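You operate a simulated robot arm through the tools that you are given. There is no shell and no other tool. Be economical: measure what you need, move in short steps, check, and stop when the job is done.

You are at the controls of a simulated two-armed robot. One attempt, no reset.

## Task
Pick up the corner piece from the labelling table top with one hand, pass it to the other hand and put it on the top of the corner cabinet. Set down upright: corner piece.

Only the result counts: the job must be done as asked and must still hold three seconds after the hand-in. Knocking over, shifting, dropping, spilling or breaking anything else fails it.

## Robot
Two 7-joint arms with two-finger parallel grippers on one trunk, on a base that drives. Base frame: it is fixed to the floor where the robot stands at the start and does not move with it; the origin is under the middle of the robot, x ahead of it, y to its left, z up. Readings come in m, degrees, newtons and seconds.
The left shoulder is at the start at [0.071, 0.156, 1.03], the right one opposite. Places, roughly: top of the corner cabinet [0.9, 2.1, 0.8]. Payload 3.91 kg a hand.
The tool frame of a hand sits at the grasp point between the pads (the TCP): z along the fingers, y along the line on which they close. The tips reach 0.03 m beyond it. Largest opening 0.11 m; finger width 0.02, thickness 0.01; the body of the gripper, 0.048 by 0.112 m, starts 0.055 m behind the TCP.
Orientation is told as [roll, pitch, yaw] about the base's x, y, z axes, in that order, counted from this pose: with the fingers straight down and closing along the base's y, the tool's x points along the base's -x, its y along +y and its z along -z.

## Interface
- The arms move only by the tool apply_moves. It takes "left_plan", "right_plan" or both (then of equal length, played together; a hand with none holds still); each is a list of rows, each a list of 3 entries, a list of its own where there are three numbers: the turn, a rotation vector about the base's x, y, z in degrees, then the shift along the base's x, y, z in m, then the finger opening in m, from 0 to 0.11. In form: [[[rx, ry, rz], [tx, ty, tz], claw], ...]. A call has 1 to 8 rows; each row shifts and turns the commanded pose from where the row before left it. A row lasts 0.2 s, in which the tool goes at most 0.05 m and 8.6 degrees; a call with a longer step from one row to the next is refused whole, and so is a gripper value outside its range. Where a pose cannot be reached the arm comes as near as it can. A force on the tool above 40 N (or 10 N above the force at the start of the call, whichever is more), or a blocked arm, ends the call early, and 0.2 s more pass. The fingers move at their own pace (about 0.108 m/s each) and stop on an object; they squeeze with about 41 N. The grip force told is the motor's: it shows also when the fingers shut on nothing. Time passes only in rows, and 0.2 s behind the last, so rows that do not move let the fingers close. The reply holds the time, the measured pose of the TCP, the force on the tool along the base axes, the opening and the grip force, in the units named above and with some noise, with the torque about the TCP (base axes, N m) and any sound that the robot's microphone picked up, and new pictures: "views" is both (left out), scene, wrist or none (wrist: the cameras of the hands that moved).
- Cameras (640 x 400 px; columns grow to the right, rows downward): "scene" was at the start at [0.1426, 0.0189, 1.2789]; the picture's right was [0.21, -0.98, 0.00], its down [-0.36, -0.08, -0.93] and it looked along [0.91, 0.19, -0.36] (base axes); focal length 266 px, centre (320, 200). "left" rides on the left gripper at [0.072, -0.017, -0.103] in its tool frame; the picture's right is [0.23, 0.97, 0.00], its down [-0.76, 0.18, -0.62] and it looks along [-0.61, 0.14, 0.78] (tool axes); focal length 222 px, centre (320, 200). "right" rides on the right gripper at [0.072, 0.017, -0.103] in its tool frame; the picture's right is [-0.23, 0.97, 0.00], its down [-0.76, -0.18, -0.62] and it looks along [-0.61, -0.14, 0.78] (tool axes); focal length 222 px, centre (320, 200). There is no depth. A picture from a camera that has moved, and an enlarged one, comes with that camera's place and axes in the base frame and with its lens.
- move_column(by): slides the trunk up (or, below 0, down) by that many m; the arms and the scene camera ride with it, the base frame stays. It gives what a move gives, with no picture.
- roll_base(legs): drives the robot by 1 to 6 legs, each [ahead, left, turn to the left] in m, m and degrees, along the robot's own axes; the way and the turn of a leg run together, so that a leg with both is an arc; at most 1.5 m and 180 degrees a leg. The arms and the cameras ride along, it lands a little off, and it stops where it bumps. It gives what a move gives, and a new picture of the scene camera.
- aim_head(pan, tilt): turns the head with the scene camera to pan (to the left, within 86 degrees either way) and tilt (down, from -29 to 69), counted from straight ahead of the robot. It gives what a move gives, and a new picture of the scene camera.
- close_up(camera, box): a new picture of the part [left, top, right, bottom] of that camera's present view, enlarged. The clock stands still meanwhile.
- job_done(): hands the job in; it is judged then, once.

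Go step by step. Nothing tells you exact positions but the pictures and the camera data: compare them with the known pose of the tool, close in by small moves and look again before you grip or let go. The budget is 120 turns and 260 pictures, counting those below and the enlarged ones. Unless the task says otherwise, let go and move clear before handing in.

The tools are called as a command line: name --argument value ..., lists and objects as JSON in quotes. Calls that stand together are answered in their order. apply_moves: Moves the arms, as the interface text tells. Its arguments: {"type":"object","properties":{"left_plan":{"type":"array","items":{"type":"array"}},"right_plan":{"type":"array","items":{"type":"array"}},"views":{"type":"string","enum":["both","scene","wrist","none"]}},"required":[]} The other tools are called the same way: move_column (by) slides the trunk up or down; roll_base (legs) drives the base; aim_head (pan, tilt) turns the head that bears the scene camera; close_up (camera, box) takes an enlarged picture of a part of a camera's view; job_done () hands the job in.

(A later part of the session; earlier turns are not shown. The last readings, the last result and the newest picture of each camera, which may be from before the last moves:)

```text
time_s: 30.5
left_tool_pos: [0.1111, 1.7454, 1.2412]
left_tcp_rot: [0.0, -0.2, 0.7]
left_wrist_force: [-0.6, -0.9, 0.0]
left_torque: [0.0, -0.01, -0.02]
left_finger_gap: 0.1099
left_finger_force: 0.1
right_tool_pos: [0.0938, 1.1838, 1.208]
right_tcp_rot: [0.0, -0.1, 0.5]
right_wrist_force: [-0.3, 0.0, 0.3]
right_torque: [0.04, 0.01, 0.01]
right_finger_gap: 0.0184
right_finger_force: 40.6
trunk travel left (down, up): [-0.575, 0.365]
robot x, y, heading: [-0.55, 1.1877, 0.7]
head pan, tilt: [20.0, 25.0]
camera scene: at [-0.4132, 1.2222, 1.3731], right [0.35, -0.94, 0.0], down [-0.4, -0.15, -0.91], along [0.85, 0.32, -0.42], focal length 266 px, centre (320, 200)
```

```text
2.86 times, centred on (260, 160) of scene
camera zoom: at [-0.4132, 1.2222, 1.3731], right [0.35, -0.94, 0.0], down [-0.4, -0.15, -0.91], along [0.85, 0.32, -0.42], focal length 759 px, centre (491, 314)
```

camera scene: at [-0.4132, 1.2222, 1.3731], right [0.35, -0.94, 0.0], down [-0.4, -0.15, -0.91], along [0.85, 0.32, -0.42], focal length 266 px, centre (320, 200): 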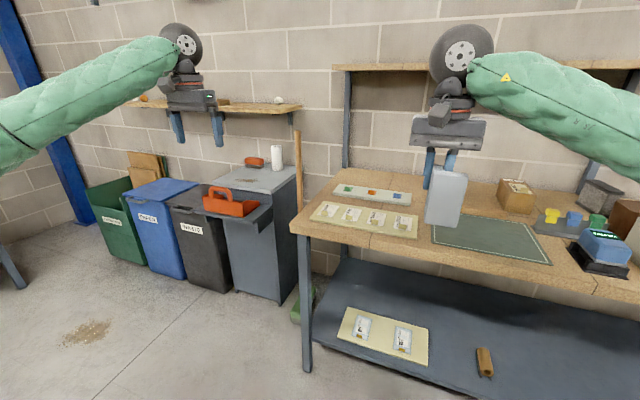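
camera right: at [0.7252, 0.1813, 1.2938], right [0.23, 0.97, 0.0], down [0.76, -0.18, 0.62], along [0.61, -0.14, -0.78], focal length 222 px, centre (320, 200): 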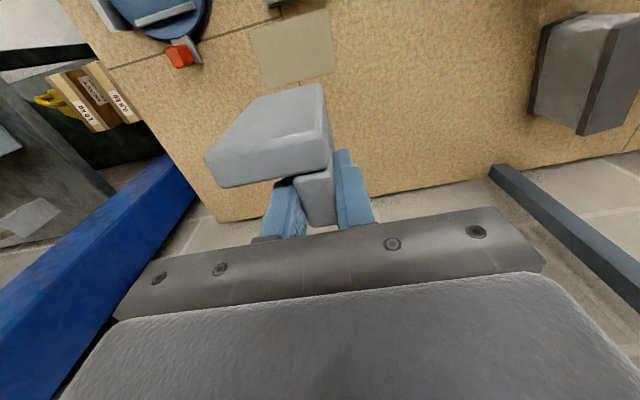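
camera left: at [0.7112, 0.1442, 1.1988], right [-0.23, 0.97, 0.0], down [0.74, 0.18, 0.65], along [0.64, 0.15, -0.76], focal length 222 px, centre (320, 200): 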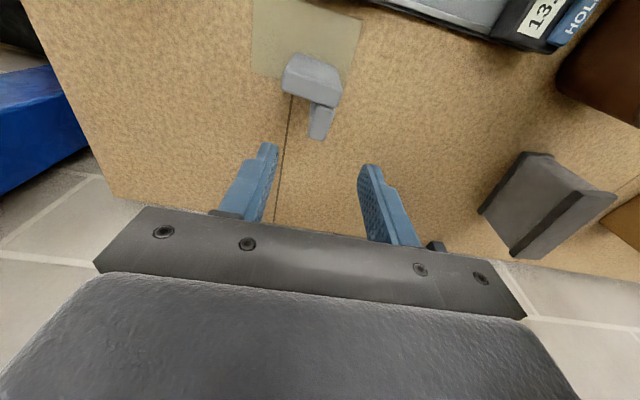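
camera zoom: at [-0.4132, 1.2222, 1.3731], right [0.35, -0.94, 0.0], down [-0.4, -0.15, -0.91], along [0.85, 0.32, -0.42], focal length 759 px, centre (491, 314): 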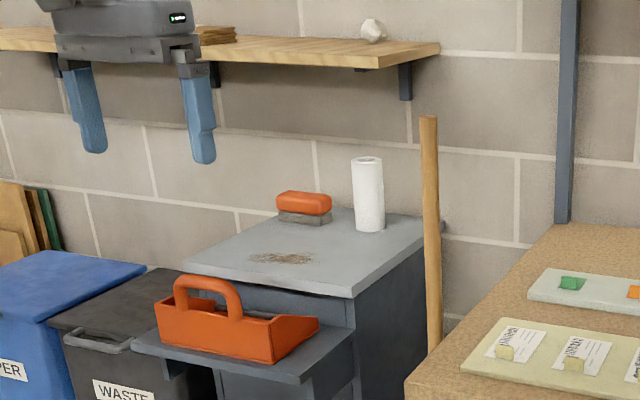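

The cabinet top spans about x 0.73–1.20, y 1.93–2.35, with free space near (0.82, 2.0). For the handover the left hand will take the front plate across its width from the robot side, pitched about −55°, below the right fingers. I pitch the left hand first while it is clear.

apply_moves --left_plan '[[[0, -8, 0], [-0.02, -0.02, -0.02], 0.08], [[0, -8, 0], [-0.02, -0.02, -0.02], 0.08], [[0, -8, 0], [-0.02, -0.02, -0.02], 0.08], [[0, -8, 0], [-0.02, -0.02, -0.02], 0.08], [[0, -8, 0], [0, -0.02, 0], 0.08], [[0, -8, 0], [0, -0.02, 0], 0.08], [[0, -7, 0], [0, -0.02, 0], 0.08], [[0, 0, 0], [0, 0, 0], 0.08]]' --views "both"

aim_head --pan 5 --tilt 20

```text
time_s: 32.3
left_tool_pos: [0.0318, 1.6081, 1.1618]
left_tcp_rot: [-1.1, -55.2, 1.3]
left_wrist_force: [-0.3, 0.0, 0.1]
left_torque: [0.0, 0.03, -0.02]
left_finger_gap: 0.0802
left_finger_force: 0.1
right_tool_pos: [0.0936, 1.1833, 1.2078]
right_tcp_rot: [-0.1, 0.0, 0.6]
right_wrist_force: [-0.1, 1.0, 0.3]
right_torque: [0.03, -0.01, -0.03]
right_finger_gap: 0.0184
right_finger_force: 41.2
trunk travel left (down, up): [-0.575, 0.365]
robot x, y, heading: [-0.5499, 1.1915, 0.6]
head pan, tilt: [20.0, 25.0]
camera scene: at [-0.4135, 1.2223, 1.3731], right [0.35, -0.94, 0.0], down [-0.4, -0.15, -0.91], along [0.85, 0.32, -0.42], focal length 266 px, centre (320, 200)
camera left: at [-0.0947, 1.5884, 1.1612], right [-0.14, 0.97, -0.2], down [-0.08, 0.19, 0.98], along [0.99, 0.15, 0.05], focal length 222 px, centre (320, 200)
```

scene: 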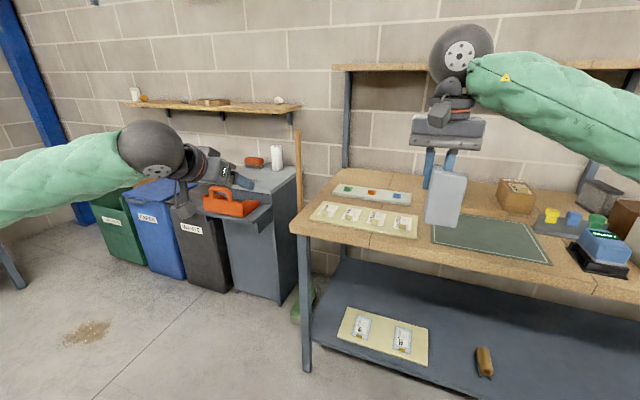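
left: 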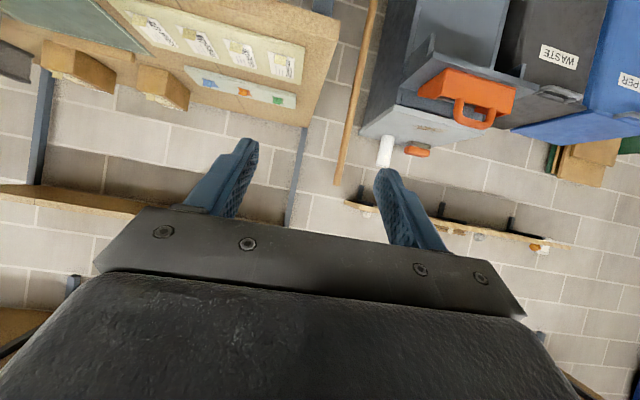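

```text
time_s: 33.1
left_tool_pos: [0.031, 1.6072, 1.1602]
left_tcp_rot: [-0.9, -55.2, 1.2]
left_wrist_force: [0.8, 0.1, 0.5]
left_torque: [0.0, -0.02, 0.02]
left_finger_gap: 0.0798
left_finger_force: 0.0
right_tool_pos: [0.0931, 1.1842, 1.2078]
right_tcp_rot: [0.1, 0.1, 0.5]
right_wrist_force: [0.1, -0.3, -0.6]
right_torque: [-0.02, 0.0, 0.0]
right_finger_gap: 0.0184
right_finger_force: 40.8
trunk travel left (down, up): [-0.575, 0.365]
robot x, y, heading: [-0.5516, 1.1886, 0.5]
head pan, tilt: [5.0, 20.0]
camera scene: at [-0.4068, 1.1987, 1.3811], right [0.1, -1.0, 0.0], down [-0.34, -0.03, -0.94], along [0.94, 0.09, -0.34], focal length 266 px, centre (320, 200)
```

scene: 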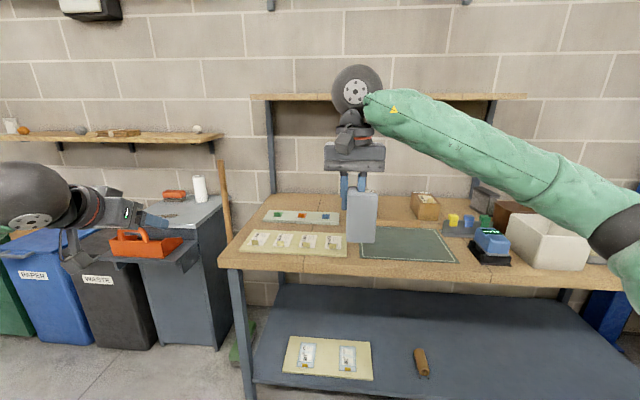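

Left pitch works. I measure the held piece precisely with a close-up from the head.

close_up --camera "scene" --box '[310, 130, 410, 255]'

close_up --camera "right" --box '[180, 60, 420, 220]'

```text
3.20 times, centred on (360, 192) of scene
camera zoom: at [-0.4068, 1.1987, 1.3811], right [0.1, -1.0, 0.0], down [-0.34, -0.03, -0.94], along [0.94, 0.09, -0.34], focal length 850 px, centre (192, 224)
```

zoom: 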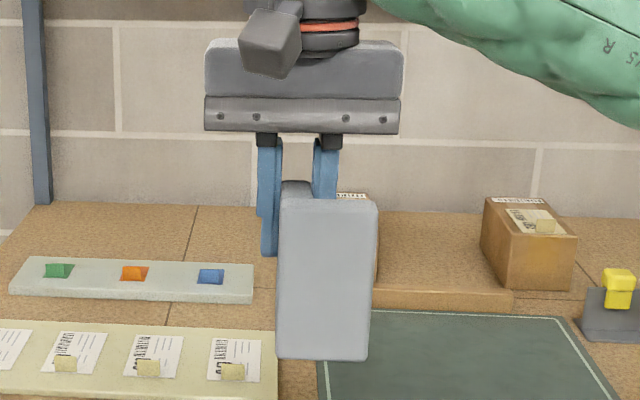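

```text
2.50 times, centred on (300, 140) of right
camera zoom: at [0.0212, 1.2, 1.3117], right [0.22, 0.98, 0.0], down [0.76, -0.17, 0.62], along [0.61, -0.14, -0.78], focal length 555 px, centre (370, 350)
```

zoom: 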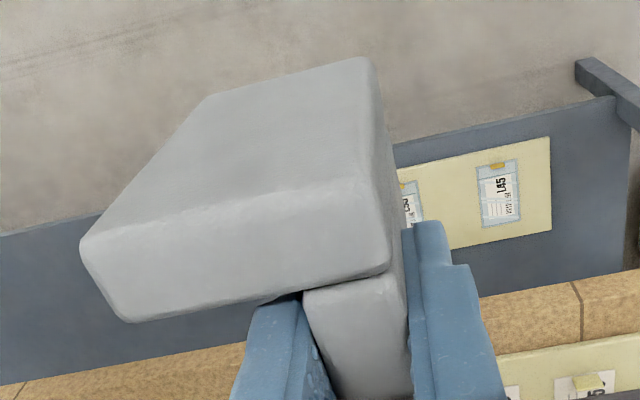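

The plate spans y≈1.137–1.191, bottom z≈1.129. I bring the left hand to a standoff straight in front of the plate, at x≈−0.05.

apply_moves --left_plan '[[[0, 0, 0], [-0.011, -0.047, 0.001], 0.08], [[0, 0, 0], [-0.011, -0.047, 0.001], 0.08], [[0, 0, 0], [-0.011, -0.047, 0.001], 0.08], [[0, 0, 0], [-0.011, -0.047, 0.001], 0.08], [[0, 0, 0], [-0.011, -0.047, 0.001], 0.08], [[0, 0, 0], [-0.011, -0.047, 0.001], 0.08], [[0, 0, 0], [-0.011, -0.047, 0.001], 0.08], [[0, 0, 0], [-0.007, -0.047, 0], 0.08]]' --views "none"

apply_moves --left_plan '[[[0.5, 0, -0.5], [0, -0.034, 0], 0.08], [[0.5, 0, -0.5], [0, -0.033, 0], 0.08], [[0, 0, 0], [0, 0, 0], 0.08]]' --views "both"

```text
time_s: 34.9
left_tool_pos: [-0.0031, 1.2301, 1.1904]
left_tcp_rot: [-0.9, -55.3, 1.1]
left_wrist_force: [0.3, -0.1, -0.2]
left_torque: [-0.01, -0.04, 0.01]
left_finger_gap: 0.0799
left_finger_force: 0.0
left hand out of reach, approached as far as the arm can: row 2, 3, 4, 5
right_tool_pos: [0.0932, 1.1811, 1.2071]
right_tcp_rot: [0.1, 0.0, 0.6]
right_wrist_force: [0.1, -1.2, 1.4]
right_torque: [0.01, 0.03, -0.02]
right_finger_gap: 0.0184
right_finger_force: 40.8
trunk travel left (down, up): [-0.575, 0.365]
robot x, y, heading: [-0.554, 1.1866, 0.4]
head pan, tilt: [5.0, 20.0]
```

```text
time_s: 35.7
left_tool_pos: [-0.0012, 1.1691, 1.1896]
left_tcp_rot: [0.7, -55.2, -1.2]
left_wrist_force: [0.7, -0.1, -0.1]
left_torque: [0.02, 0.0, -0.02]
left_finger_gap: 0.08
left_finger_force: 0.0
right_tool_pos: [0.0935, 1.184, 1.209]
right_tcp_rot: [0.0, 0.1, 0.5]
right_wrist_force: [0.7, 1.6, -0.5]
right_torque: [-0.01, 0.0, 0.02]
right_finger_gap: 0.0188
right_finger_force: 41.2
trunk travel left (down, up): [-0.575, 0.365]
robot x, y, heading: [-0.5473, 1.1924, 0.5]
head pan, tilt: [5.0, 20.0]
camera scene: at [-0.4067, 1.1992, 1.3811], right [0.1, -1.0, 0.0], down [-0.34, -0.03, -0.94], along [0.94, 0.09, -0.34], focal length 266 px, centre (320, 200)
camera left: at [-0.1271, 1.1522, 1.189], right [-0.12, 0.98, -0.18], down [-0.08, 0.17, 0.98], along [0.99, 0.13, 0.05], focal length 222 px, centre (320, 200)
```

scene: 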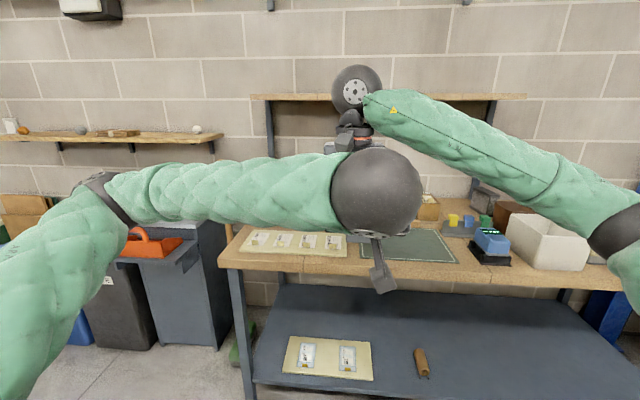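
left: 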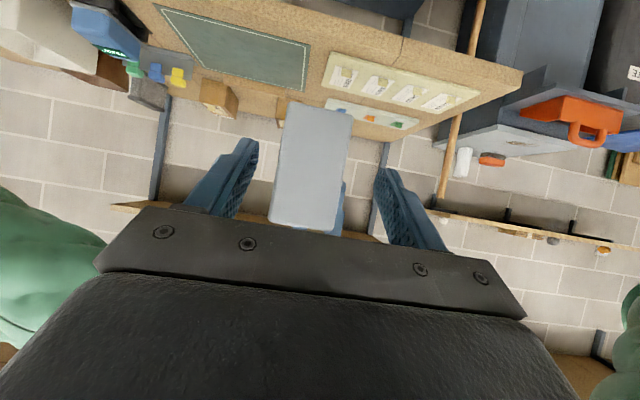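

The plate is centred between the left fingers. I lower the hand 22 mm, then advance in small steps.

apply_moves --left_plan '[[[0, 0, 0], [0, -0.002, -0.012], 0.08], [[0, 0, 0], [0, -0.002, -0.011], 0.08], [[0, 0, 0], [0.015, 0, 0], 0.08], [[0, 0, 0], [0.015, 0, 0], 0.08], [[0, 0, 0], [0, 0, 0], 0.08]]' --views "wrist"

close_up --camera "left" --box '[180, 60, 460, 240]'

close_up --camera "right" --box '[180, 20, 460, 220]'

```text
time_s: 36.9
left_tool_pos: [0.027, 1.1637, 1.1673]
left_tcp_rot: [0.7, -55.2, -1.2]
left_wrist_force: [0.5, -0.5, 0.0]
left_torque: [-0.03, -0.01, -0.02]
left_finger_gap: 0.0801
left_finger_force: 0.1
right_tool_pos: [0.0939, 1.1845, 1.2077]
right_tcp_rot: [-0.1, 0.1, 0.5]
right_wrist_force: [0.2, 0.7, 0.3]
right_torque: [-0.02, -0.01, 0.01]
right_finger_gap: 0.0187
right_finger_force: 40.5
trunk travel left (down, up): [-0.575, 0.365]
robot x, y, heading: [-0.5537, 1.1869, 0.6]
head pan, tilt: [5.0, 20.0]
camera left: at [-0.099, 1.1465, 1.167], right [-0.12, 0.98, -0.18], down [-0.07, 0.17, 0.98], along [0.99, 0.13, 0.05], focal length 222 px, centre (320, 200)
```

left: 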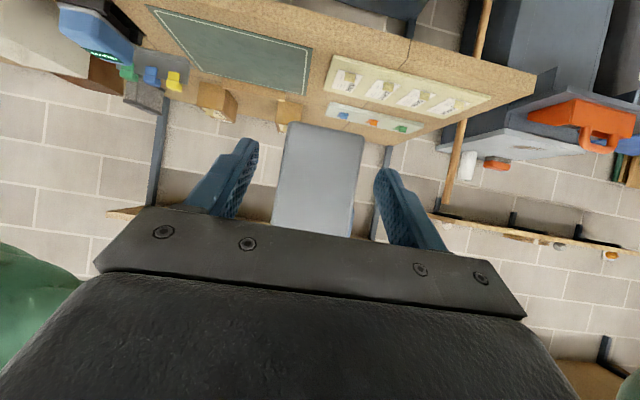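

```text
2.22 times, centred on (320, 150) of left
camera zoom: at [-0.099, 1.1465, 1.167], right [-0.12, 0.98, -0.18], down [-0.07, 0.17, 0.98], along [0.99, 0.13, 0.05], focal length 494 px, centre (320, 311)
```

zoom: 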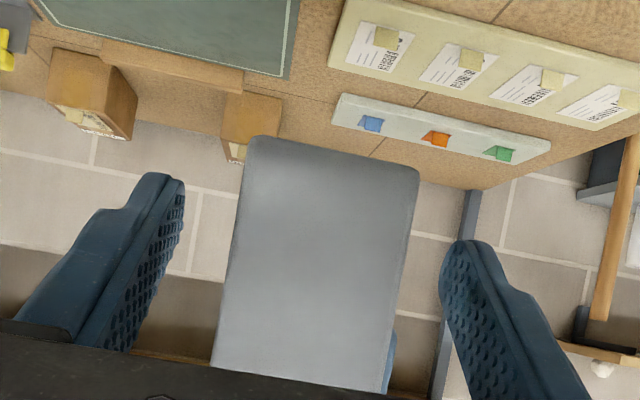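

```text
2.00 times, centred on (320, 120) of right
camera zoom: at [0.021, 1.1997, 1.3119], right [0.22, 0.98, 0.0], down [0.76, -0.17, 0.62], along [0.61, -0.14, -0.78], focal length 444 px, centre (320, 360)
```

zoom: 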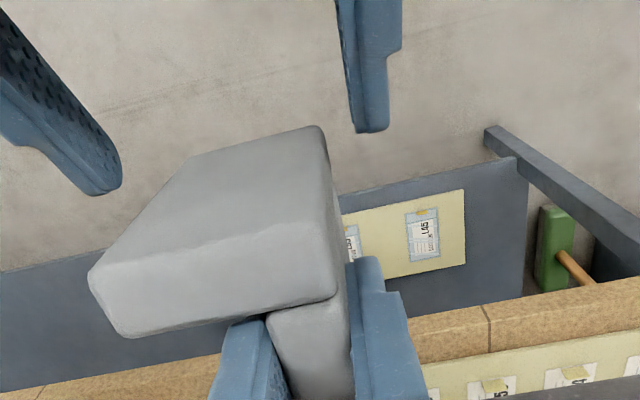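

Alignment looks good from both wrists. I advance the last 32 mm.

apply_moves --left_plan '[[[0, 0, 0], [0.012, 0, 0], 0.08], [[0, 0, 0], [0.012, 0, 0], 0.08], [[0, 0, 0], [0.01, 0, 0], 0.08], [[0, 0, 0], [0, 0, 0], 0.08]]' --views "none"

close_up --camera "left" --box '[180, 60, 460, 240]'

close_up --camera "right" --box '[180, 20, 460, 220]'

```text
time_s: 37.9
left_tool_pos: [0.0613, 1.1634, 1.1676]
left_tcp_rot: [0.8, -55.2, -1.3]
left_wrist_force: [-0.4, -1.1, 0.0]
left_torque: [0.0, 0.01, 0.04]
left_finger_gap: 0.0799
left_finger_force: 0.1
right_tool_pos: [0.0943, 1.1827, 1.2085]
right_tcp_rot: [0.0, 0.1, 0.4]
right_wrist_force: [-0.4, -0.6, -1.0]
right_torque: [0.01, -0.02, 0.01]
right_finger_gap: 0.0183
right_finger_force: 41.4
trunk travel left (down, up): [-0.575, 0.365]
robot x, y, heading: [-0.5492, 1.1889, 0.4]
head pan, tilt: [5.0, 20.0]
```

```text
2.22 times, centred on (320, 150) of left
camera zoom: at [-0.0648, 1.147, 1.1676], right [-0.12, 0.98, -0.18], down [-0.08, 0.17, 0.98], along [0.99, 0.13, 0.05], focal length 494 px, centre (320, 311)
```

zoom: 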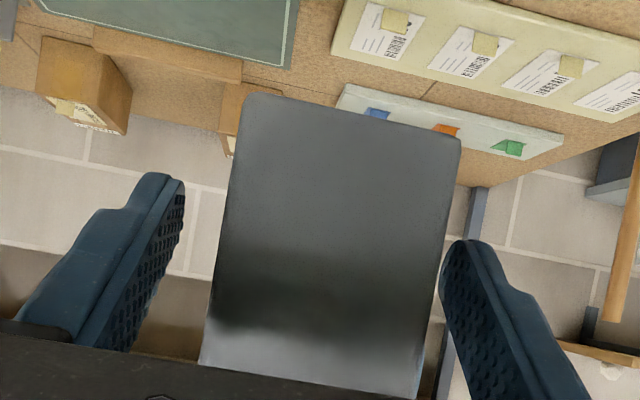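

```text
2.00 times, centred on (320, 120) of right
camera zoom: at [0.0213, 1.1997, 1.3117], right [0.22, 0.98, 0.0], down [0.76, -0.17, 0.62], along [0.61, -0.14, -0.78], focal length 444 px, centre (320, 360)
```

zoom: 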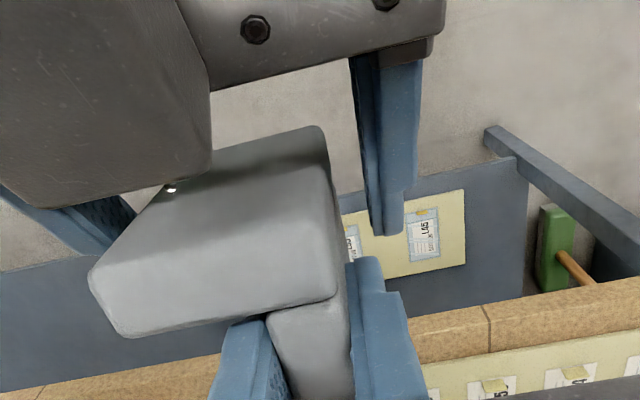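

Plate centre y≈1.163 matches the left TCP. I close the left hand while the right still holds.

apply_moves --left_plan '[[[0, 0, 0], [0, 0, 0], 0.06], [[0, 0, 0], [0, 0, 0], 0.0], [[0, 0, 0], [0, 0, 0], 0.0], [[0, 0, 0], [0, 0, 0], 0.0]]' --views "none"

close_up --camera "right" --box '[180, 20, 460, 220]'

```text
time_s: 38.9
left_tool_pos: [0.062, 1.1648, 1.1684]
left_tcp_rot: [0.9, -55.2, -1.2]
left_wrist_force: [2.1, 20.5, 0.2]
left_torque: [-0.4, 0.07, 0.67]
left_finger_gap: 0.0546
left_finger_force: 41.8
right_tool_pos: [0.0943, 1.1833, 1.2083]
right_tcp_rot: [0.0, 0.0, 0.4]
right_wrist_force: [-1.2, -22.3, -0.3]
right_torque: [-0.38, 0.05, -0.02]
right_finger_gap: 0.0183
right_finger_force: 40.9
trunk travel left (down, up): [-0.575, 0.365]
robot x, y, heading: [-0.5523, 1.1917, 0.7]
head pan, tilt: [5.0, 20.0]
```

```text
2.00 times, centred on (320, 120) of right
camera zoom: at [0.0216, 1.1993, 1.3117], right [0.22, 0.98, 0.0], down [0.76, -0.17, 0.62], along [0.61, -0.14, -0.78], focal length 444 px, centre (320, 360)
```

zoom: 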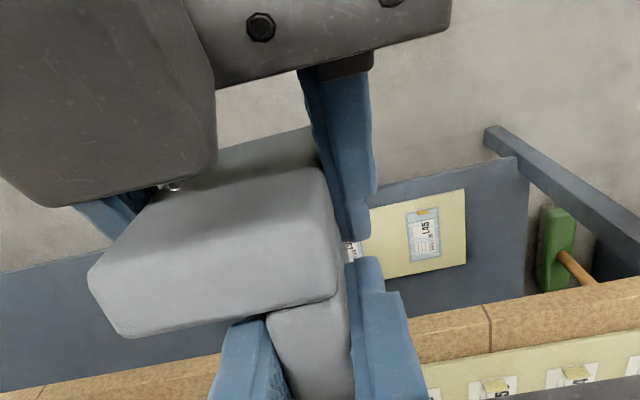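

Both hands hold the piece, with about 20 N of sideways tension. I relieve it by a small left-hand shift before releasing.

apply_moves --left_plan '[[[0, 0, 0], [0, 0.001, 0], 0.0], [[0, 0, 0], [0, 0.001, 0], 0.0], [[0, 0, 0], [0, 0, 0], 0.0]]' --views "none"

```text
time_s: 39.7
left_tool_pos: [0.0619, 1.1666, 1.1697]
left_tcp_rot: [0.9, -55.2, -1.3]
left_wrist_force: [4.1, 5.3, -1.2]
left_torque: [0.06, 0.03, 0.28]
left_finger_gap: 0.0547
left_finger_force: 41.4
right_tool_pos: [0.0941, 1.1841, 1.2092]
right_tcp_rot: [0.0, -0.1, 0.5]
right_wrist_force: [-4.0, -5.3, 2.5]
right_torque: [-0.32, 0.25, -0.17]
right_finger_gap: 0.0186
right_finger_force: 41.1
trunk travel left (down, up): [-0.575, 0.365]
robot x, y, heading: [-0.5553, 1.1894, 0.4]
head pan, tilt: [5.0, 20.0]
```

Tension is mostly gone. I open the right hand slightly and check that the piece stays in the left.

apply_moves --right_plan '[[[0, 0, 0], [0, 0, 0], 0.03], [[0, 0, 0], [0, 0, 0], 0.042], [[0, 0, 0], [0, 0, 0], 0.042]]' --views "wrist"

```text
time_s: 40.5
left_tool_pos: [0.0605, 1.1655, 1.168]
left_tcp_rot: [0.8, -55.1, -1.3]
left_wrist_force: [0.5, -0.8, 0.0]
left_torque: [0.05, 0.02, 0.02]
left_finger_gap: 0.0545
left_finger_force: 40.9
right_tool_pos: [0.0938, 1.1836, 1.2077]
right_tcp_rot: [0.0, 0.0, 0.6]
right_wrist_force: [0.1, -0.3, 0.0]
right_torque: [-0.04, 0.01, -0.01]
right_finger_gap: 0.0422
right_finger_force: 0.1
trunk travel left (down, up): [-0.575, 0.365]
robot x, y, heading: [-0.5494, 1.1917, 0.5]
head pan, tilt: [5.0, 20.0]
camera right: at [0.0214, 1.1998, 1.3116], right [0.22, 0.98, 0.0], down [0.76, -0.17, 0.62], along [0.61, -0.14, -0.78], focal length 222 px, centre (320, 200)
```

right: 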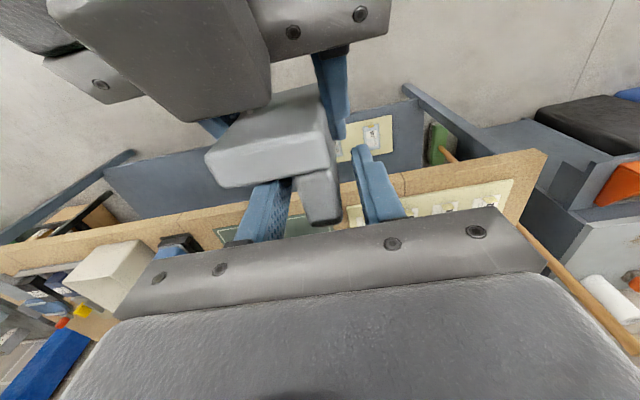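

The left hand holds the piece alone. The right hand now goes straight up, then away to its side.

apply_moves --right_plan '[[[0, 0, 0], [0, 0, 0.03], 0.042], [[0, 0, 0], [0, 0, 0.04], 0.042], [[0, 0, 0], [0, 0, 0.03], 0.042], [[0, 0, 0], [0, -0.045, 0], 0.042], [[0, 0, 0], [0, -0.045, 0], 0.042], [[0, 0, 0], [0, -0.045, 0], 0.042], [[0, 0, 0], [0, -0.045, -0.02], 0.042], [[0, 0, 0], [0, -0.045, -0.02], 0.042]]' --views "both"

close_up --camera "right" --box '[320, 0, 640, 220]'

```text
time_s: 42.3
left_tool_pos: [0.0614, 1.1643, 1.1681]
left_tcp_rot: [0.9, -55.2, -1.3]
left_wrist_force: [0.0, -0.3, 0.1]
left_torque: [-0.03, -0.01, 0.0]
left_finger_gap: 0.0545
left_finger_force: 41.2
right_tool_pos: [0.0945, 0.9586, 1.2692]
right_tcp_rot: [0.2, -0.1, 0.6]
right_wrist_force: [0.6, 0.2, -0.6]
right_torque: [0.0, -0.01, 0.0]
right_finger_gap: 0.042
right_finger_force: 0.0
trunk travel left (down, up): [-0.575, 0.365]
robot x, y, heading: [-0.5542, 1.1906, 0.7]
head pan, tilt: [5.0, 20.0]
camera scene: at [-0.4072, 1.1968, 1.3813], right [0.1, -1.0, 0.0], down [-0.34, -0.03, -0.94], along [0.94, 0.09, -0.34], focal length 266 px, centre (320, 200)
camera right: at [0.0221, 0.9751, 1.3732], right [0.22, 0.98, 0.0], down [0.76, -0.17, 0.62], along [0.61, -0.13, -0.78], focal length 222 px, centre (320, 200)
```

scene: 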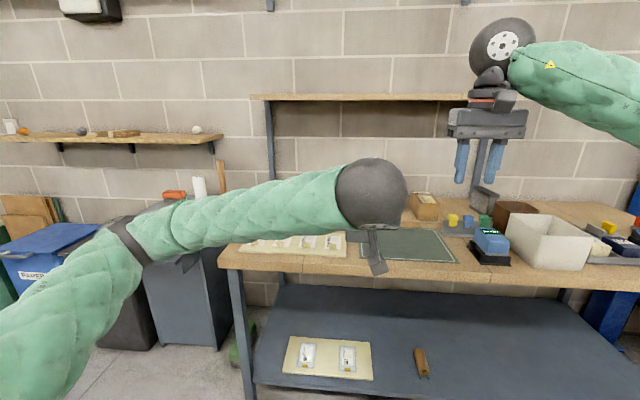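
right: 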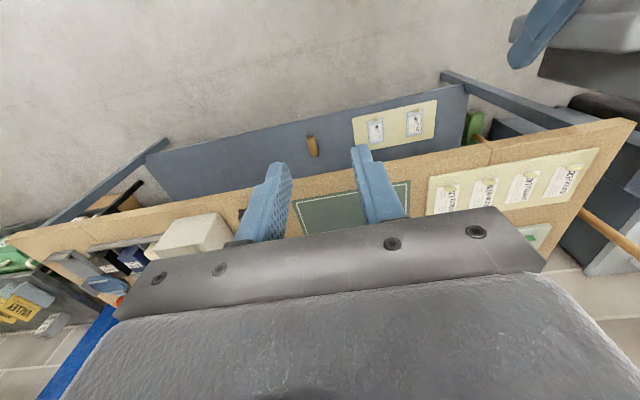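

```text
1.82 times, centred on (480, 110) of right
camera zoom: at [0.0221, 0.9751, 1.3732], right [0.22, 0.98, 0.0], down [0.76, -0.17, 0.62], along [0.61, -0.13, -0.78], focal length 404 px, centre (29, 364)
```

zoom: 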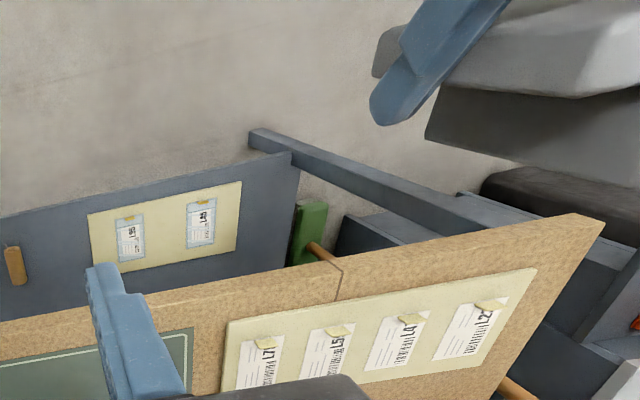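

Handover succeeded; the left hand holds the piece, bottom about 39 mm below its TCP. I tuck the right hand in, move the left to its own side, and drive to in front of the cabinet.

apply_moves --left_plan '[[[0, 0, 0], [0.01, 0.042, 0], 0.0], [[0, 0, 0], [0.01, 0.042, 0], 0.0], [[0, 0, 0], [0.01, 0.042, 0], 0.0], [[0, 0, 0], [0.01, 0.042, 0], 0.0]]' --right_plan '[[[0, 0, 0], [-0.025, -0.02, 0], 0.042], [[0, 0, 0], [-0.025, -0.02, 0], 0.042], [[0, 0, 0], [-0.025, -0.02, 0], 0.042], [[0, 0, 0], [-0.025, -0.02, 0], 0.042]]' --views "none"

roll_base --legs '[[0, 0.64, -0.5]]'

aim_head --pan 0 --tilt 30

```text
time_s: 43.3
left_tool_pos: [0.1001, 1.3345, 1.1676]
left_tcp_rot: [0.8, -55.3, -1.2]
left_wrist_force: [0.5, -0.2, 0.2]
left_torque: [0.0, 0.0, -0.01]
left_finger_gap: 0.0545
left_finger_force: 40.9
right_tool_pos: [-0.009, 0.8804, 1.2708]
right_tcp_rot: [0.0, 0.0, 0.6]
right_wrist_force: [0.5, -0.7, 0.0]
right_torque: [0.0, -0.04, 0.01]
right_finger_gap: 0.0417
right_finger_force: 0.1
trunk travel left (down, up): [-0.575, 0.365]
robot x, y, heading: [-0.5469, 1.1931, 0.7]
head pan, tilt: [5.0, 20.0]
```

```text
time_s: 46.9
left_tool_pos: [0.0991, 1.9782, 1.1682]
left_tcp_rot: [0.7, -55.2, -1.6]
left_wrist_force: [0.0, 0.4, 0.1]
left_torque: [-0.01, 0.02, -0.02]
left_finger_gap: 0.0542
left_finger_force: 41.2
right_tool_pos: [-0.0122, 1.5247, 1.2712]
right_tcp_rot: [0.0, 0.1, 0.0]
right_wrist_force: [-0.6, -0.3, 1.6]
right_torque: [-0.02, 0.01, 0.0]
right_finger_gap: 0.0422
right_finger_force: 0.0
trunk travel left (down, up): [-0.575, 0.365]
robot x, y, heading: [-0.553, 1.8383, 0.2]
head pan, tilt: [5.0, 20.0]
camera scene: at [-0.4102, 1.8456, 1.3811], right [0.09, -1.0, 0.0], down [-0.34, -0.03, -0.94], along [0.94, 0.08, -0.34], focal length 266 px, centre (320, 200)
```

scene: 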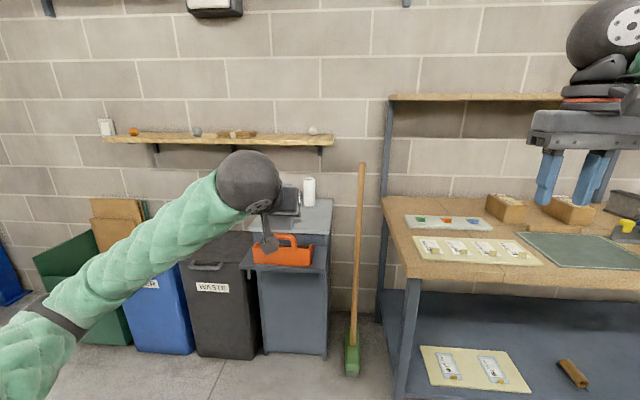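

```text
time_s: 47.6
left_tool_pos: [0.099, 1.9757, 1.1682]
left_tcp_rot: [0.7, -55.3, -1.6]
left_wrist_force: [-0.3, 0.1, 0.3]
left_torque: [0.04, 0.03, 0.05]
left_finger_gap: 0.0549
left_finger_force: 41.6
right_tool_pos: [-0.0117, 1.5237, 1.2681]
right_tcp_rot: [0.1, 0.0, 0.1]
right_wrist_force: [0.1, 0.3, 0.1]
right_torque: [-0.01, 0.0, 0.0]
right_finger_gap: 0.0418
right_finger_force: 0.0
trunk travel left (down, up): [-0.575, 0.365]
robot x, y, heading: [-0.5523, 1.835, 0.3]
head pan, tilt: [0.0, 30.0]
camera scene: at [-0.4125, 1.8366, 1.3651], right [0.0, -1.0, 0.0], down [-0.5, 0.0, -0.87], along [0.87, 0.0, -0.5], focal length 266 px, centre (320, 200)
```

scene: 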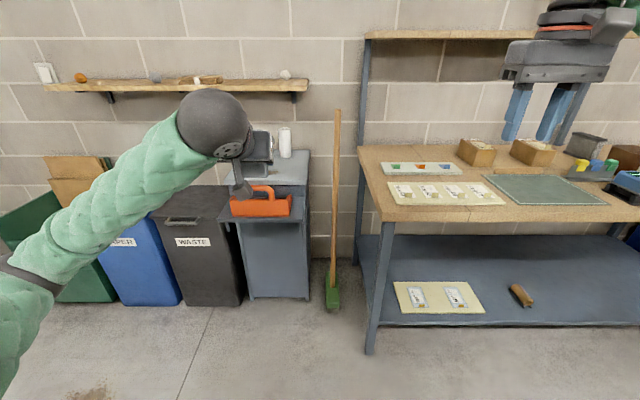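

I lower the trunk 0.15 m (piece bottom stays about 0.14 m above tray handle height) and drive forward 0.5 m.

move_column --by -0.15

roll_base --legs '[[0.5, 0.0, -0.2]]'

aim_head --pan 15 --tilt 30

close_up --camera "left" --box '[0, 0, 640, 400]'

```text
time_s: 49.4
left_tool_pos: [0.0985, 1.9772, 1.0188]
left_tcp_rot: [0.9, -55.3, -1.7]
left_wrist_force: [0.5, 0.1, -0.5]
left_torque: [-0.01, 0.01, -0.01]
left_finger_gap: 0.0545
left_finger_force: 41.3
right_tool_pos: [-0.012, 1.5244, 1.1196]
right_tcp_rot: [0.1, 0.0, 0.0]
right_wrist_force: [0.2, -1.3, -0.5]
right_torque: [0.02, 0.01, 0.01]
right_finger_gap: 0.0424
right_finger_force: 0.1
trunk travel left (down, up): [-0.425, 0.515]
robot x, y, heading: [-0.5515, 1.8362, 0.3]
head pan, tilt: [0.0, 30.0]
```

```text
time_s: 52.3
left_tool_pos: [0.5953, 1.9791, 1.0172]
left_tcp_rot: [0.7, -55.2, -1.7]
left_wrist_force: [0.1, -0.2, -0.3]
left_torque: [-0.01, 0.0, 0.01]
left_finger_gap: 0.0546
left_finger_force: 40.5
right_tool_pos: [0.4845, 1.5245, 1.1192]
right_tcp_rot: [0.0, 0.2, 0.1]
right_wrist_force: [0.6, -0.9, -0.2]
right_torque: [0.0, 0.0, -0.02]
right_finger_gap: 0.0418
right_finger_force: 0.0
trunk travel left (down, up): [-0.425, 0.515]
robot x, y, heading: [-0.0606, 1.8365, -0.2]
head pan, tilt: [0.0, 30.0]
camera scene: at [0.0838, 1.8379, 1.215], right [0.0, -1.0, 0.0], down [-0.5, 0.0, -0.87], along [0.87, 0.0, -0.5], focal length 266 px, centre (320, 200)
```

scene: 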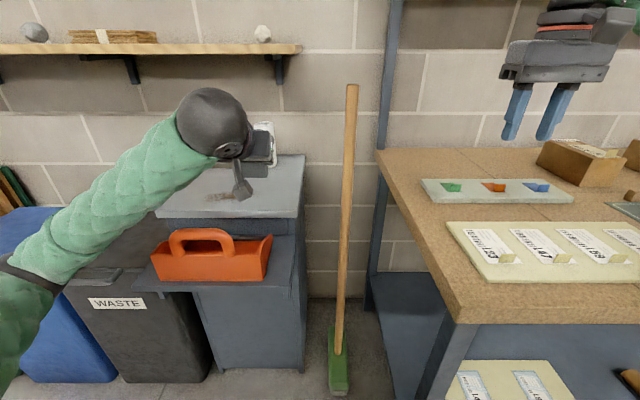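

```text
time_s: 53.0
left_tool_pos: [0.5946, 1.9776, 1.0168]
left_tcp_rot: [0.8, -55.2, -1.7]
left_wrist_force: [0.4, -0.3, 0.6]
left_torque: [0.0, 0.0, 0.01]
left_finger_gap: 0.0544
left_finger_force: 41.9
right_tool_pos: [0.4839, 1.5243, 1.1199]
right_tcp_rot: [0.0, 0.1, 0.1]
right_wrist_force: [0.6, -0.6, -0.1]
right_torque: [-0.02, 0.02, -0.02]
right_finger_gap: 0.042
right_finger_force: 0.1
trunk travel left (down, up): [-0.425, 0.515]
robot x, y, heading: [-0.0632, 1.8402, 0.1]
head pan, tilt: [15.0, 30.0]
camera scene: at [0.08, 1.8612, 1.2151], right [0.26, -0.97, 0.0], down [-0.48, -0.13, -0.87], along [0.84, 0.23, -0.5], focal length 266 px, centre (320, 200)
```

scene: 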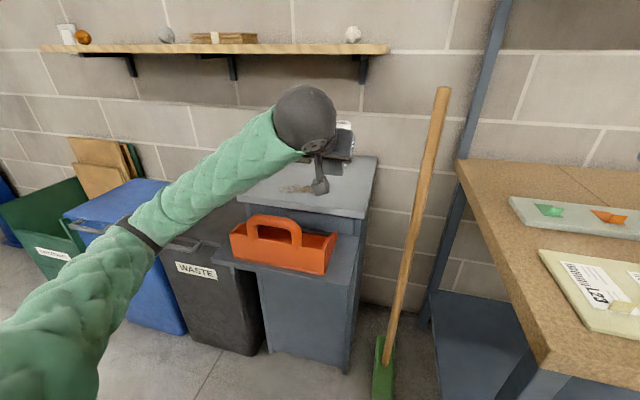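

```text
1.00 times, centred on (320, 200) of left (not enlarged: the box is as wide or as high as the picture)
camera zoom: at [0.4683, 1.9621, 1.0173], right [-0.11, 0.98, -0.18], down [-0.07, 0.17, 0.98], along [0.99, 0.12, 0.05], focal length 222 px, centre (320, 200)
```

zoom: 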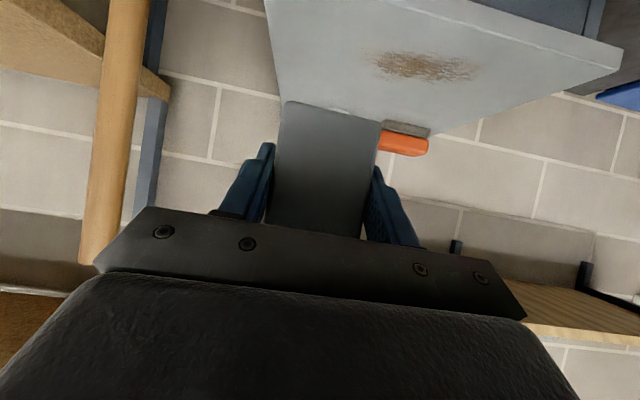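

Two-view comparison puts the cabinet top nearer z≈0.84, x≈0.65–1.10, y≈1.89–2.27. I target the TCP at (0.75, 1.98), which keeps the left camera outside the front edge, and first hover at z≈0.95.

apply_moves --left_plan '[[[0, 0, 0], [0.039, 0, 0], 0.0], [[0, 0, 0], [0.039, 0, 0], 0.0], [[0, 0, 0], [0.039, 0, -0.01], 0.0], [[0, 0, 0], [0.038, 0, -0.02], 0.0], [[0, 0, 0], [0, 0, -0.03], 0.0], [[0, 0, 0], [0, 0, 0], 0.0]]' --views "both"

close_up --camera "scene" --box '[220, 60, 440, 300]'

```text
time_s: 54.5
left_tool_pos: [0.7487, 1.9816, 0.9498]
left_tcp_rot: [0.8, -55.1, -1.3]
left_wrist_force: [5.5, -13.1, 4.0]
left_torque: [0.52, 0.61, 0.88]
left_finger_gap: 0.055
left_finger_force: 40.7
right_tool_pos: [0.4861, 1.528, 1.1153]
right_tcp_rot: [0.0, -0.1, 0.6]
right_wrist_force: [1.1, -0.7, 0.2]
right_torque: [0.11, 0.07, 0.04]
right_finger_gap: 0.042
right_finger_force: 0.0
trunk travel left (down, up): [-0.425, 0.515]
robot x, y, heading: [-0.0549, 1.8343, 0.3]
head pan, tilt: [15.0, 30.0]
camera scene: at [0.0793, 1.861, 1.211], right [0.27, -0.96, 0.0], down [-0.48, -0.13, -0.87], along [0.83, 0.23, -0.5], focal length 266 px, centre (320, 200)
camera left: at [0.6224, 1.9651, 0.9506], right [-0.12, 0.98, -0.18], down [-0.07, 0.17, 0.98], along [0.99, 0.13, 0.05], focal length 222 px, centre (320, 200)
```

scene: 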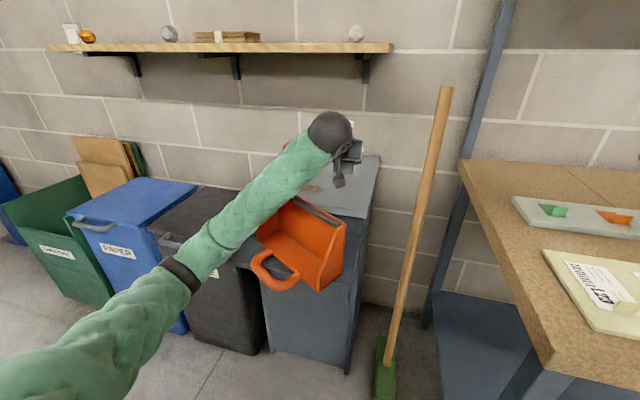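
left: 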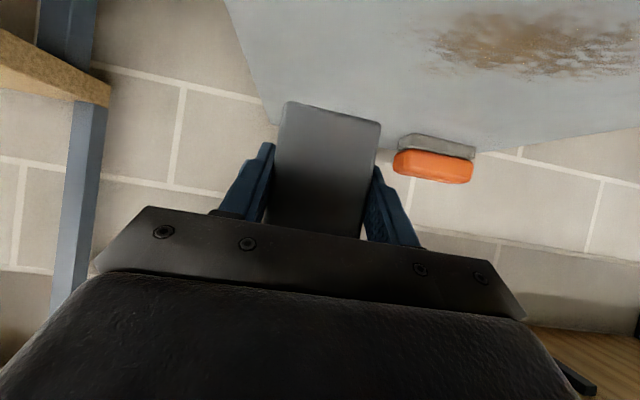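

```text
1.67 times, centred on (330, 180) of scene
camera zoom: at [0.0793, 1.861, 1.211], right [0.27, -0.96, 0.0], down [-0.48, -0.13, -0.87], along [0.83, 0.23, -0.5], focal length 443 px, centre (303, 233)
```

zoom: 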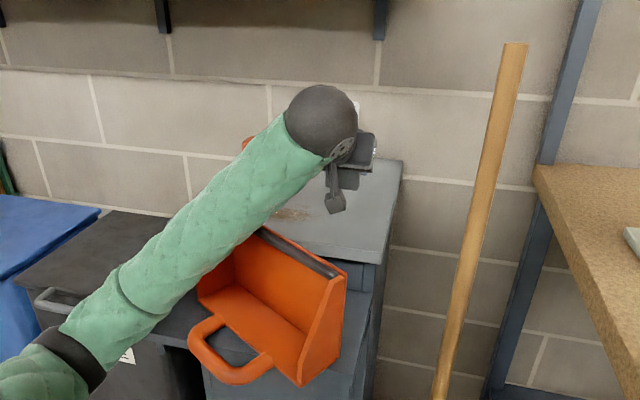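

The left forearm has caught the orange tray's handle and tipped it toward the robot. I look closely before moving at all.

close_up --camera "scene" --box '[220, 170, 370, 310]'

close_up --camera "right" --box '[320, 0, 640, 240]'

```text
2.86 times, centred on (295, 240) of scene
camera zoom: at [0.0793, 1.861, 1.211], right [0.27, -0.96, 0.0], down [-0.48, -0.13, -0.87], along [0.83, 0.23, -0.5], focal length 759 px, centre (391, 86)
```

zoom: 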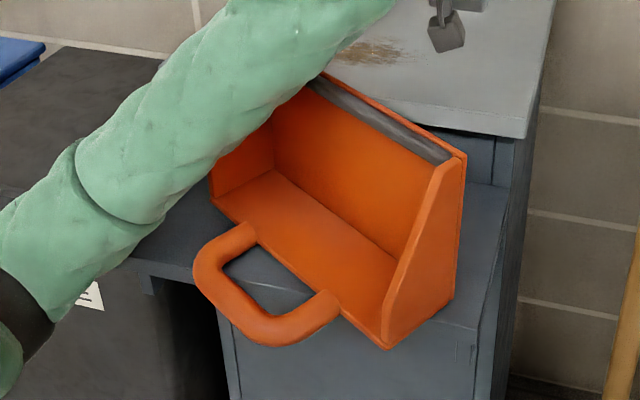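

```text
1.67 times, centred on (480, 120) of right
camera zoom: at [0.4132, 1.5439, 1.2198], right [0.22, 0.98, 0.0], down [0.76, -0.17, 0.62], along [0.61, -0.14, -0.78], focal length 370 px, centre (53, 333)
```

zoom: 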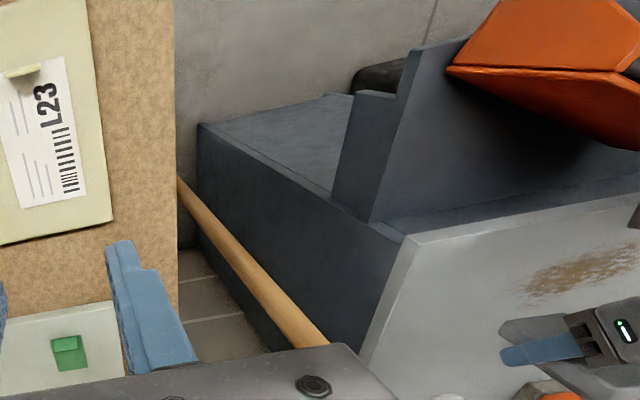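

The dustpan-shaped tote has been tipped onto its handle wall by my forearm. I lift straight up with the trunk to free it without dragging, and see how it settles.

move_column --by 0.2

close_up --camera "scene" --box '[180, 150, 420, 330]'

```text
time_s: 56.6
left_tool_pos: [0.7498, 1.9777, 1.1565]
left_tcp_rot: [0.8, -55.1, -1.7]
left_wrist_force: [-0.4, 0.3, -1.1]
left_torque: [0.0, 0.0, 0.01]
left_finger_gap: 0.0547
left_finger_force: 41.0
right_tool_pos: [0.4835, 1.5238, 1.3193]
right_tcp_rot: [0.0, 0.1, 0.1]
right_wrist_force: [0.2, 0.2, 0.1]
right_torque: [-0.01, 0.01, 0.01]
right_finger_gap: 0.0417
right_finger_force: 0.1
trunk travel left (down, up): [-0.625, 0.315]
robot x, y, heading: [-0.0568, 1.8385, -0.3]
head pan, tilt: [15.0, 30.0]
```

```text
2.22 times, centred on (300, 240) of scene
camera zoom: at [0.0803, 1.8612, 1.415], right [0.26, -0.97, 0.0], down [-0.48, -0.13, -0.87], along [0.84, 0.23, -0.5], focal length 590 px, centre (364, 111)
```

zoom: 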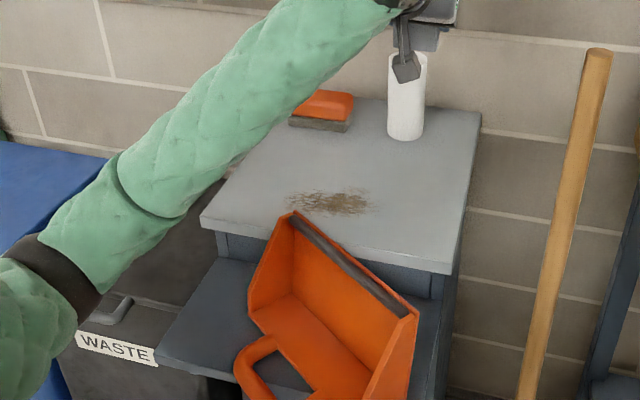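

The tote stays tipped; I'll set it back later. First the piece: I pull back slightly and raise the trunk fully so that the forearm comes down steeply, clear of the tote.

apply_moves --left_plan '[[[0, 0, 0], [-0.03, 0, 0], 0.0], [[0, 0, 0], [-0.03, 0, 0], 0.0], [[0, 0, 0], [-0.02, 0, 0], 0.0]]' --views "none"

move_column --by 0.3

apply_moves --left_plan '[[[0, 0, 0], [0, 0, -0.045], 0.0], [[0, 0, 0], [0, 0, -0.045], 0.0], [[0, 0, 0], [0, 0, -0.045], 0.0], [[0, 0, 0], [0, 0, -0.045], 0.0], [[0, 0, 0], [0, 0, -0.045], 0.0], [[0, 0, 0], [0, 0, -0.045], 0.0]]' --views "none"

aim_head --pan 20 --tilt 45

```text
time_s: 57.4
left_tool_pos: [0.6668, 1.977, 1.1558]
left_tcp_rot: [0.7, -55.2, -1.6]
left_wrist_force: [-0.9, -0.3, 0.6]
left_torque: [-0.02, 0.01, 0.0]
left_finger_gap: 0.055
left_finger_force: 40.5
right_tool_pos: [0.4849, 1.5257, 1.3194]
right_tcp_rot: [-0.1, 0.0, 0.1]
right_wrist_force: [-0.3, -0.3, 0.4]
right_torque: [0.01, -0.03, 0.03]
right_finger_gap: 0.042
right_finger_force: 0.1
trunk travel left (down, up): [-0.625, 0.315]
robot x, y, heading: [-0.0562, 1.8381, -0.1]
head pan, tilt: [15.0, 30.0]
```

```text
time_s: 60.4
left_tool_pos: [0.6673, 1.9775, 1.4555]
left_tcp_rot: [0.7, -55.1, -1.7]
left_wrist_force: [-0.2, 0.3, -0.2]
left_torque: [0.01, 0.0, 0.03]
left_finger_gap: 0.0548
left_finger_force: 40.9
right_tool_pos: [0.4838, 1.5238, 1.6187]
right_tcp_rot: [-0.1, 0.0, 0.1]
right_wrist_force: [0.3, -0.1, 0.6]
right_torque: [0.02, 0.0, 0.05]
right_finger_gap: 0.0419
right_finger_force: 0.2
trunk travel left (down, up): [-0.925, 0.015]
robot x, y, heading: [-0.0628, 1.8414, 0.2]
head pan, tilt: [15.0, 30.0]
```

```text
time_s: 61.8
left_tool_pos: [0.6668, 1.9777, 1.1855]
left_tcp_rot: [0.8, -55.3, -1.7]
left_wrist_force: [0.4, 0.2, 0.1]
left_torque: [-0.01, -0.02, 0.03]
left_finger_gap: 0.0545
left_finger_force: 41.1
right_tool_pos: [0.4828, 1.5241, 1.619]
right_tcp_rot: [0.0, 0.0, 0.1]
right_wrist_force: [-0.3, -0.8, 0.4]
right_torque: [0.03, -0.06, -0.01]
right_finger_gap: 0.0421
right_finger_force: 0.0
trunk travel left (down, up): [-0.925, 0.015]
robot x, y, heading: [-0.0575, 1.838, 0.4]
head pan, tilt: [15.0, 30.0]
```

```text
time_s: 62.6
left_tool_pos: [0.6669, 1.9777, 1.1857]
left_tcp_rot: [0.8, -55.3, -1.6]
left_wrist_force: [-0.1, 0.4, 0.9]
left_torque: [0.01, -0.05, 0.0]
left_finger_gap: 0.0545
left_finger_force: 40.5
right_tool_pos: [0.4833, 1.5249, 1.6186]
right_tcp_rot: [0.0, -0.1, 0.0]
right_wrist_force: [-0.2, 0.4, 0.3]
right_torque: [0.0, -0.01, 0.02]
right_finger_gap: 0.042
right_finger_force: 0.1
trunk travel left (down, up): [-0.925, 0.015]
robot x, y, heading: [-0.0597, 1.8382, 0.0]
head pan, tilt: [20.0, 45.0]
camera scene: at [0.0692, 1.8656, 1.6925], right [0.34, -0.94, 0.0], down [-0.66, -0.24, -0.71], along [0.66, 0.24, -0.71], focal length 266 px, centre (320, 200)
```

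scene: 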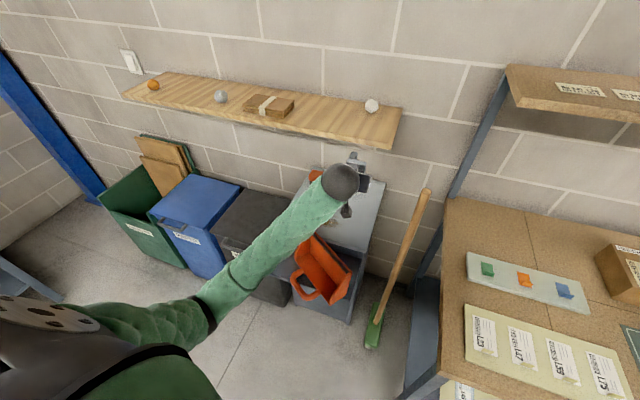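

The elbow is now well above the tote and the arm straightens as it descends. I lower to z≈1.03 and move forward to x≈0.75.

apply_moves --left_plan '[[[0, 0, 0], [0, 0, -0.04], 0.0], [[0, 0, 0], [0, 0, -0.04], 0.0], [[0, 0, 0], [0.02, 0, -0.035], 0.0], [[0, 0, 0], [0.03, 0, -0.02], 0.0], [[0, 0, 0], [0.033, 0, -0.02], 0.0], [[0, 0, 0], [0, 0, 0], 0.0]]' --views "both"

close_up --camera "scene" --box '[220, 140, 420, 330]'

```text
time_s: 64.0
left_tool_pos: [0.7494, 1.9783, 1.0304]
left_tcp_rot: [0.8, -55.2, -1.6]
left_wrist_force: [-0.1, 0.0, -0.4]
left_torque: [0.02, -0.01, 0.01]
left_finger_gap: 0.0546
left_finger_force: 40.8
right_tool_pos: [0.4836, 1.5245, 1.6194]
right_tcp_rot: [0.0, 0.0, 0.0]
right_wrist_force: [-0.3, -0.6, -0.1]
right_torque: [0.0, -0.01, 0.02]
right_finger_gap: 0.0423
right_finger_force: 0.1
trunk travel left (down, up): [-0.925, 0.015]
robot x, y, heading: [-0.0543, 1.8378, -0.1]
head pan, tilt: [20.0, 45.0]
camera scene: at [0.0685, 1.8657, 1.6925], right [0.34, -0.94, 0.0], down [-0.66, -0.24, -0.71], along [0.66, 0.24, -0.71], focal length 266 px, centre (320, 200)
camera left: at [0.6234, 1.9624, 1.0295], right [-0.11, 0.98, -0.18], down [-0.07, 0.17, 0.98], along [0.99, 0.12, 0.05], focal length 222 px, centre (320, 200)
```

scene: 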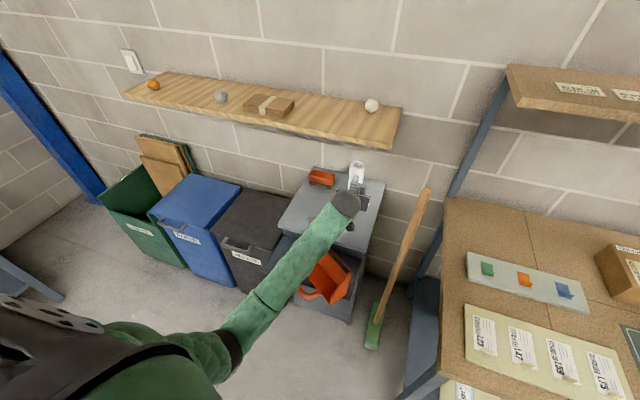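
left: 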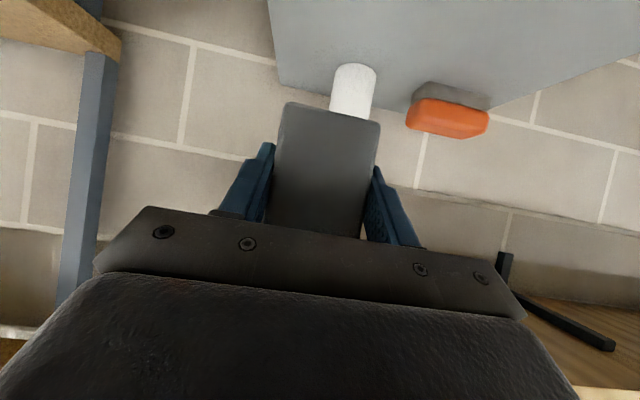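

```text
2.11 times, centred on (320, 235) of scene
camera zoom: at [0.0685, 1.8657, 1.6925], right [0.34, -0.94, 0.0], down [-0.66, -0.24, -0.71], along [0.66, 0.24, -0.71], focal length 560 px, centre (320, 126)
```

zoom: 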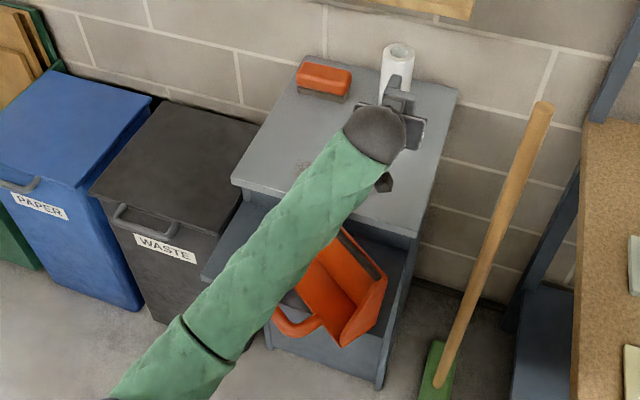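

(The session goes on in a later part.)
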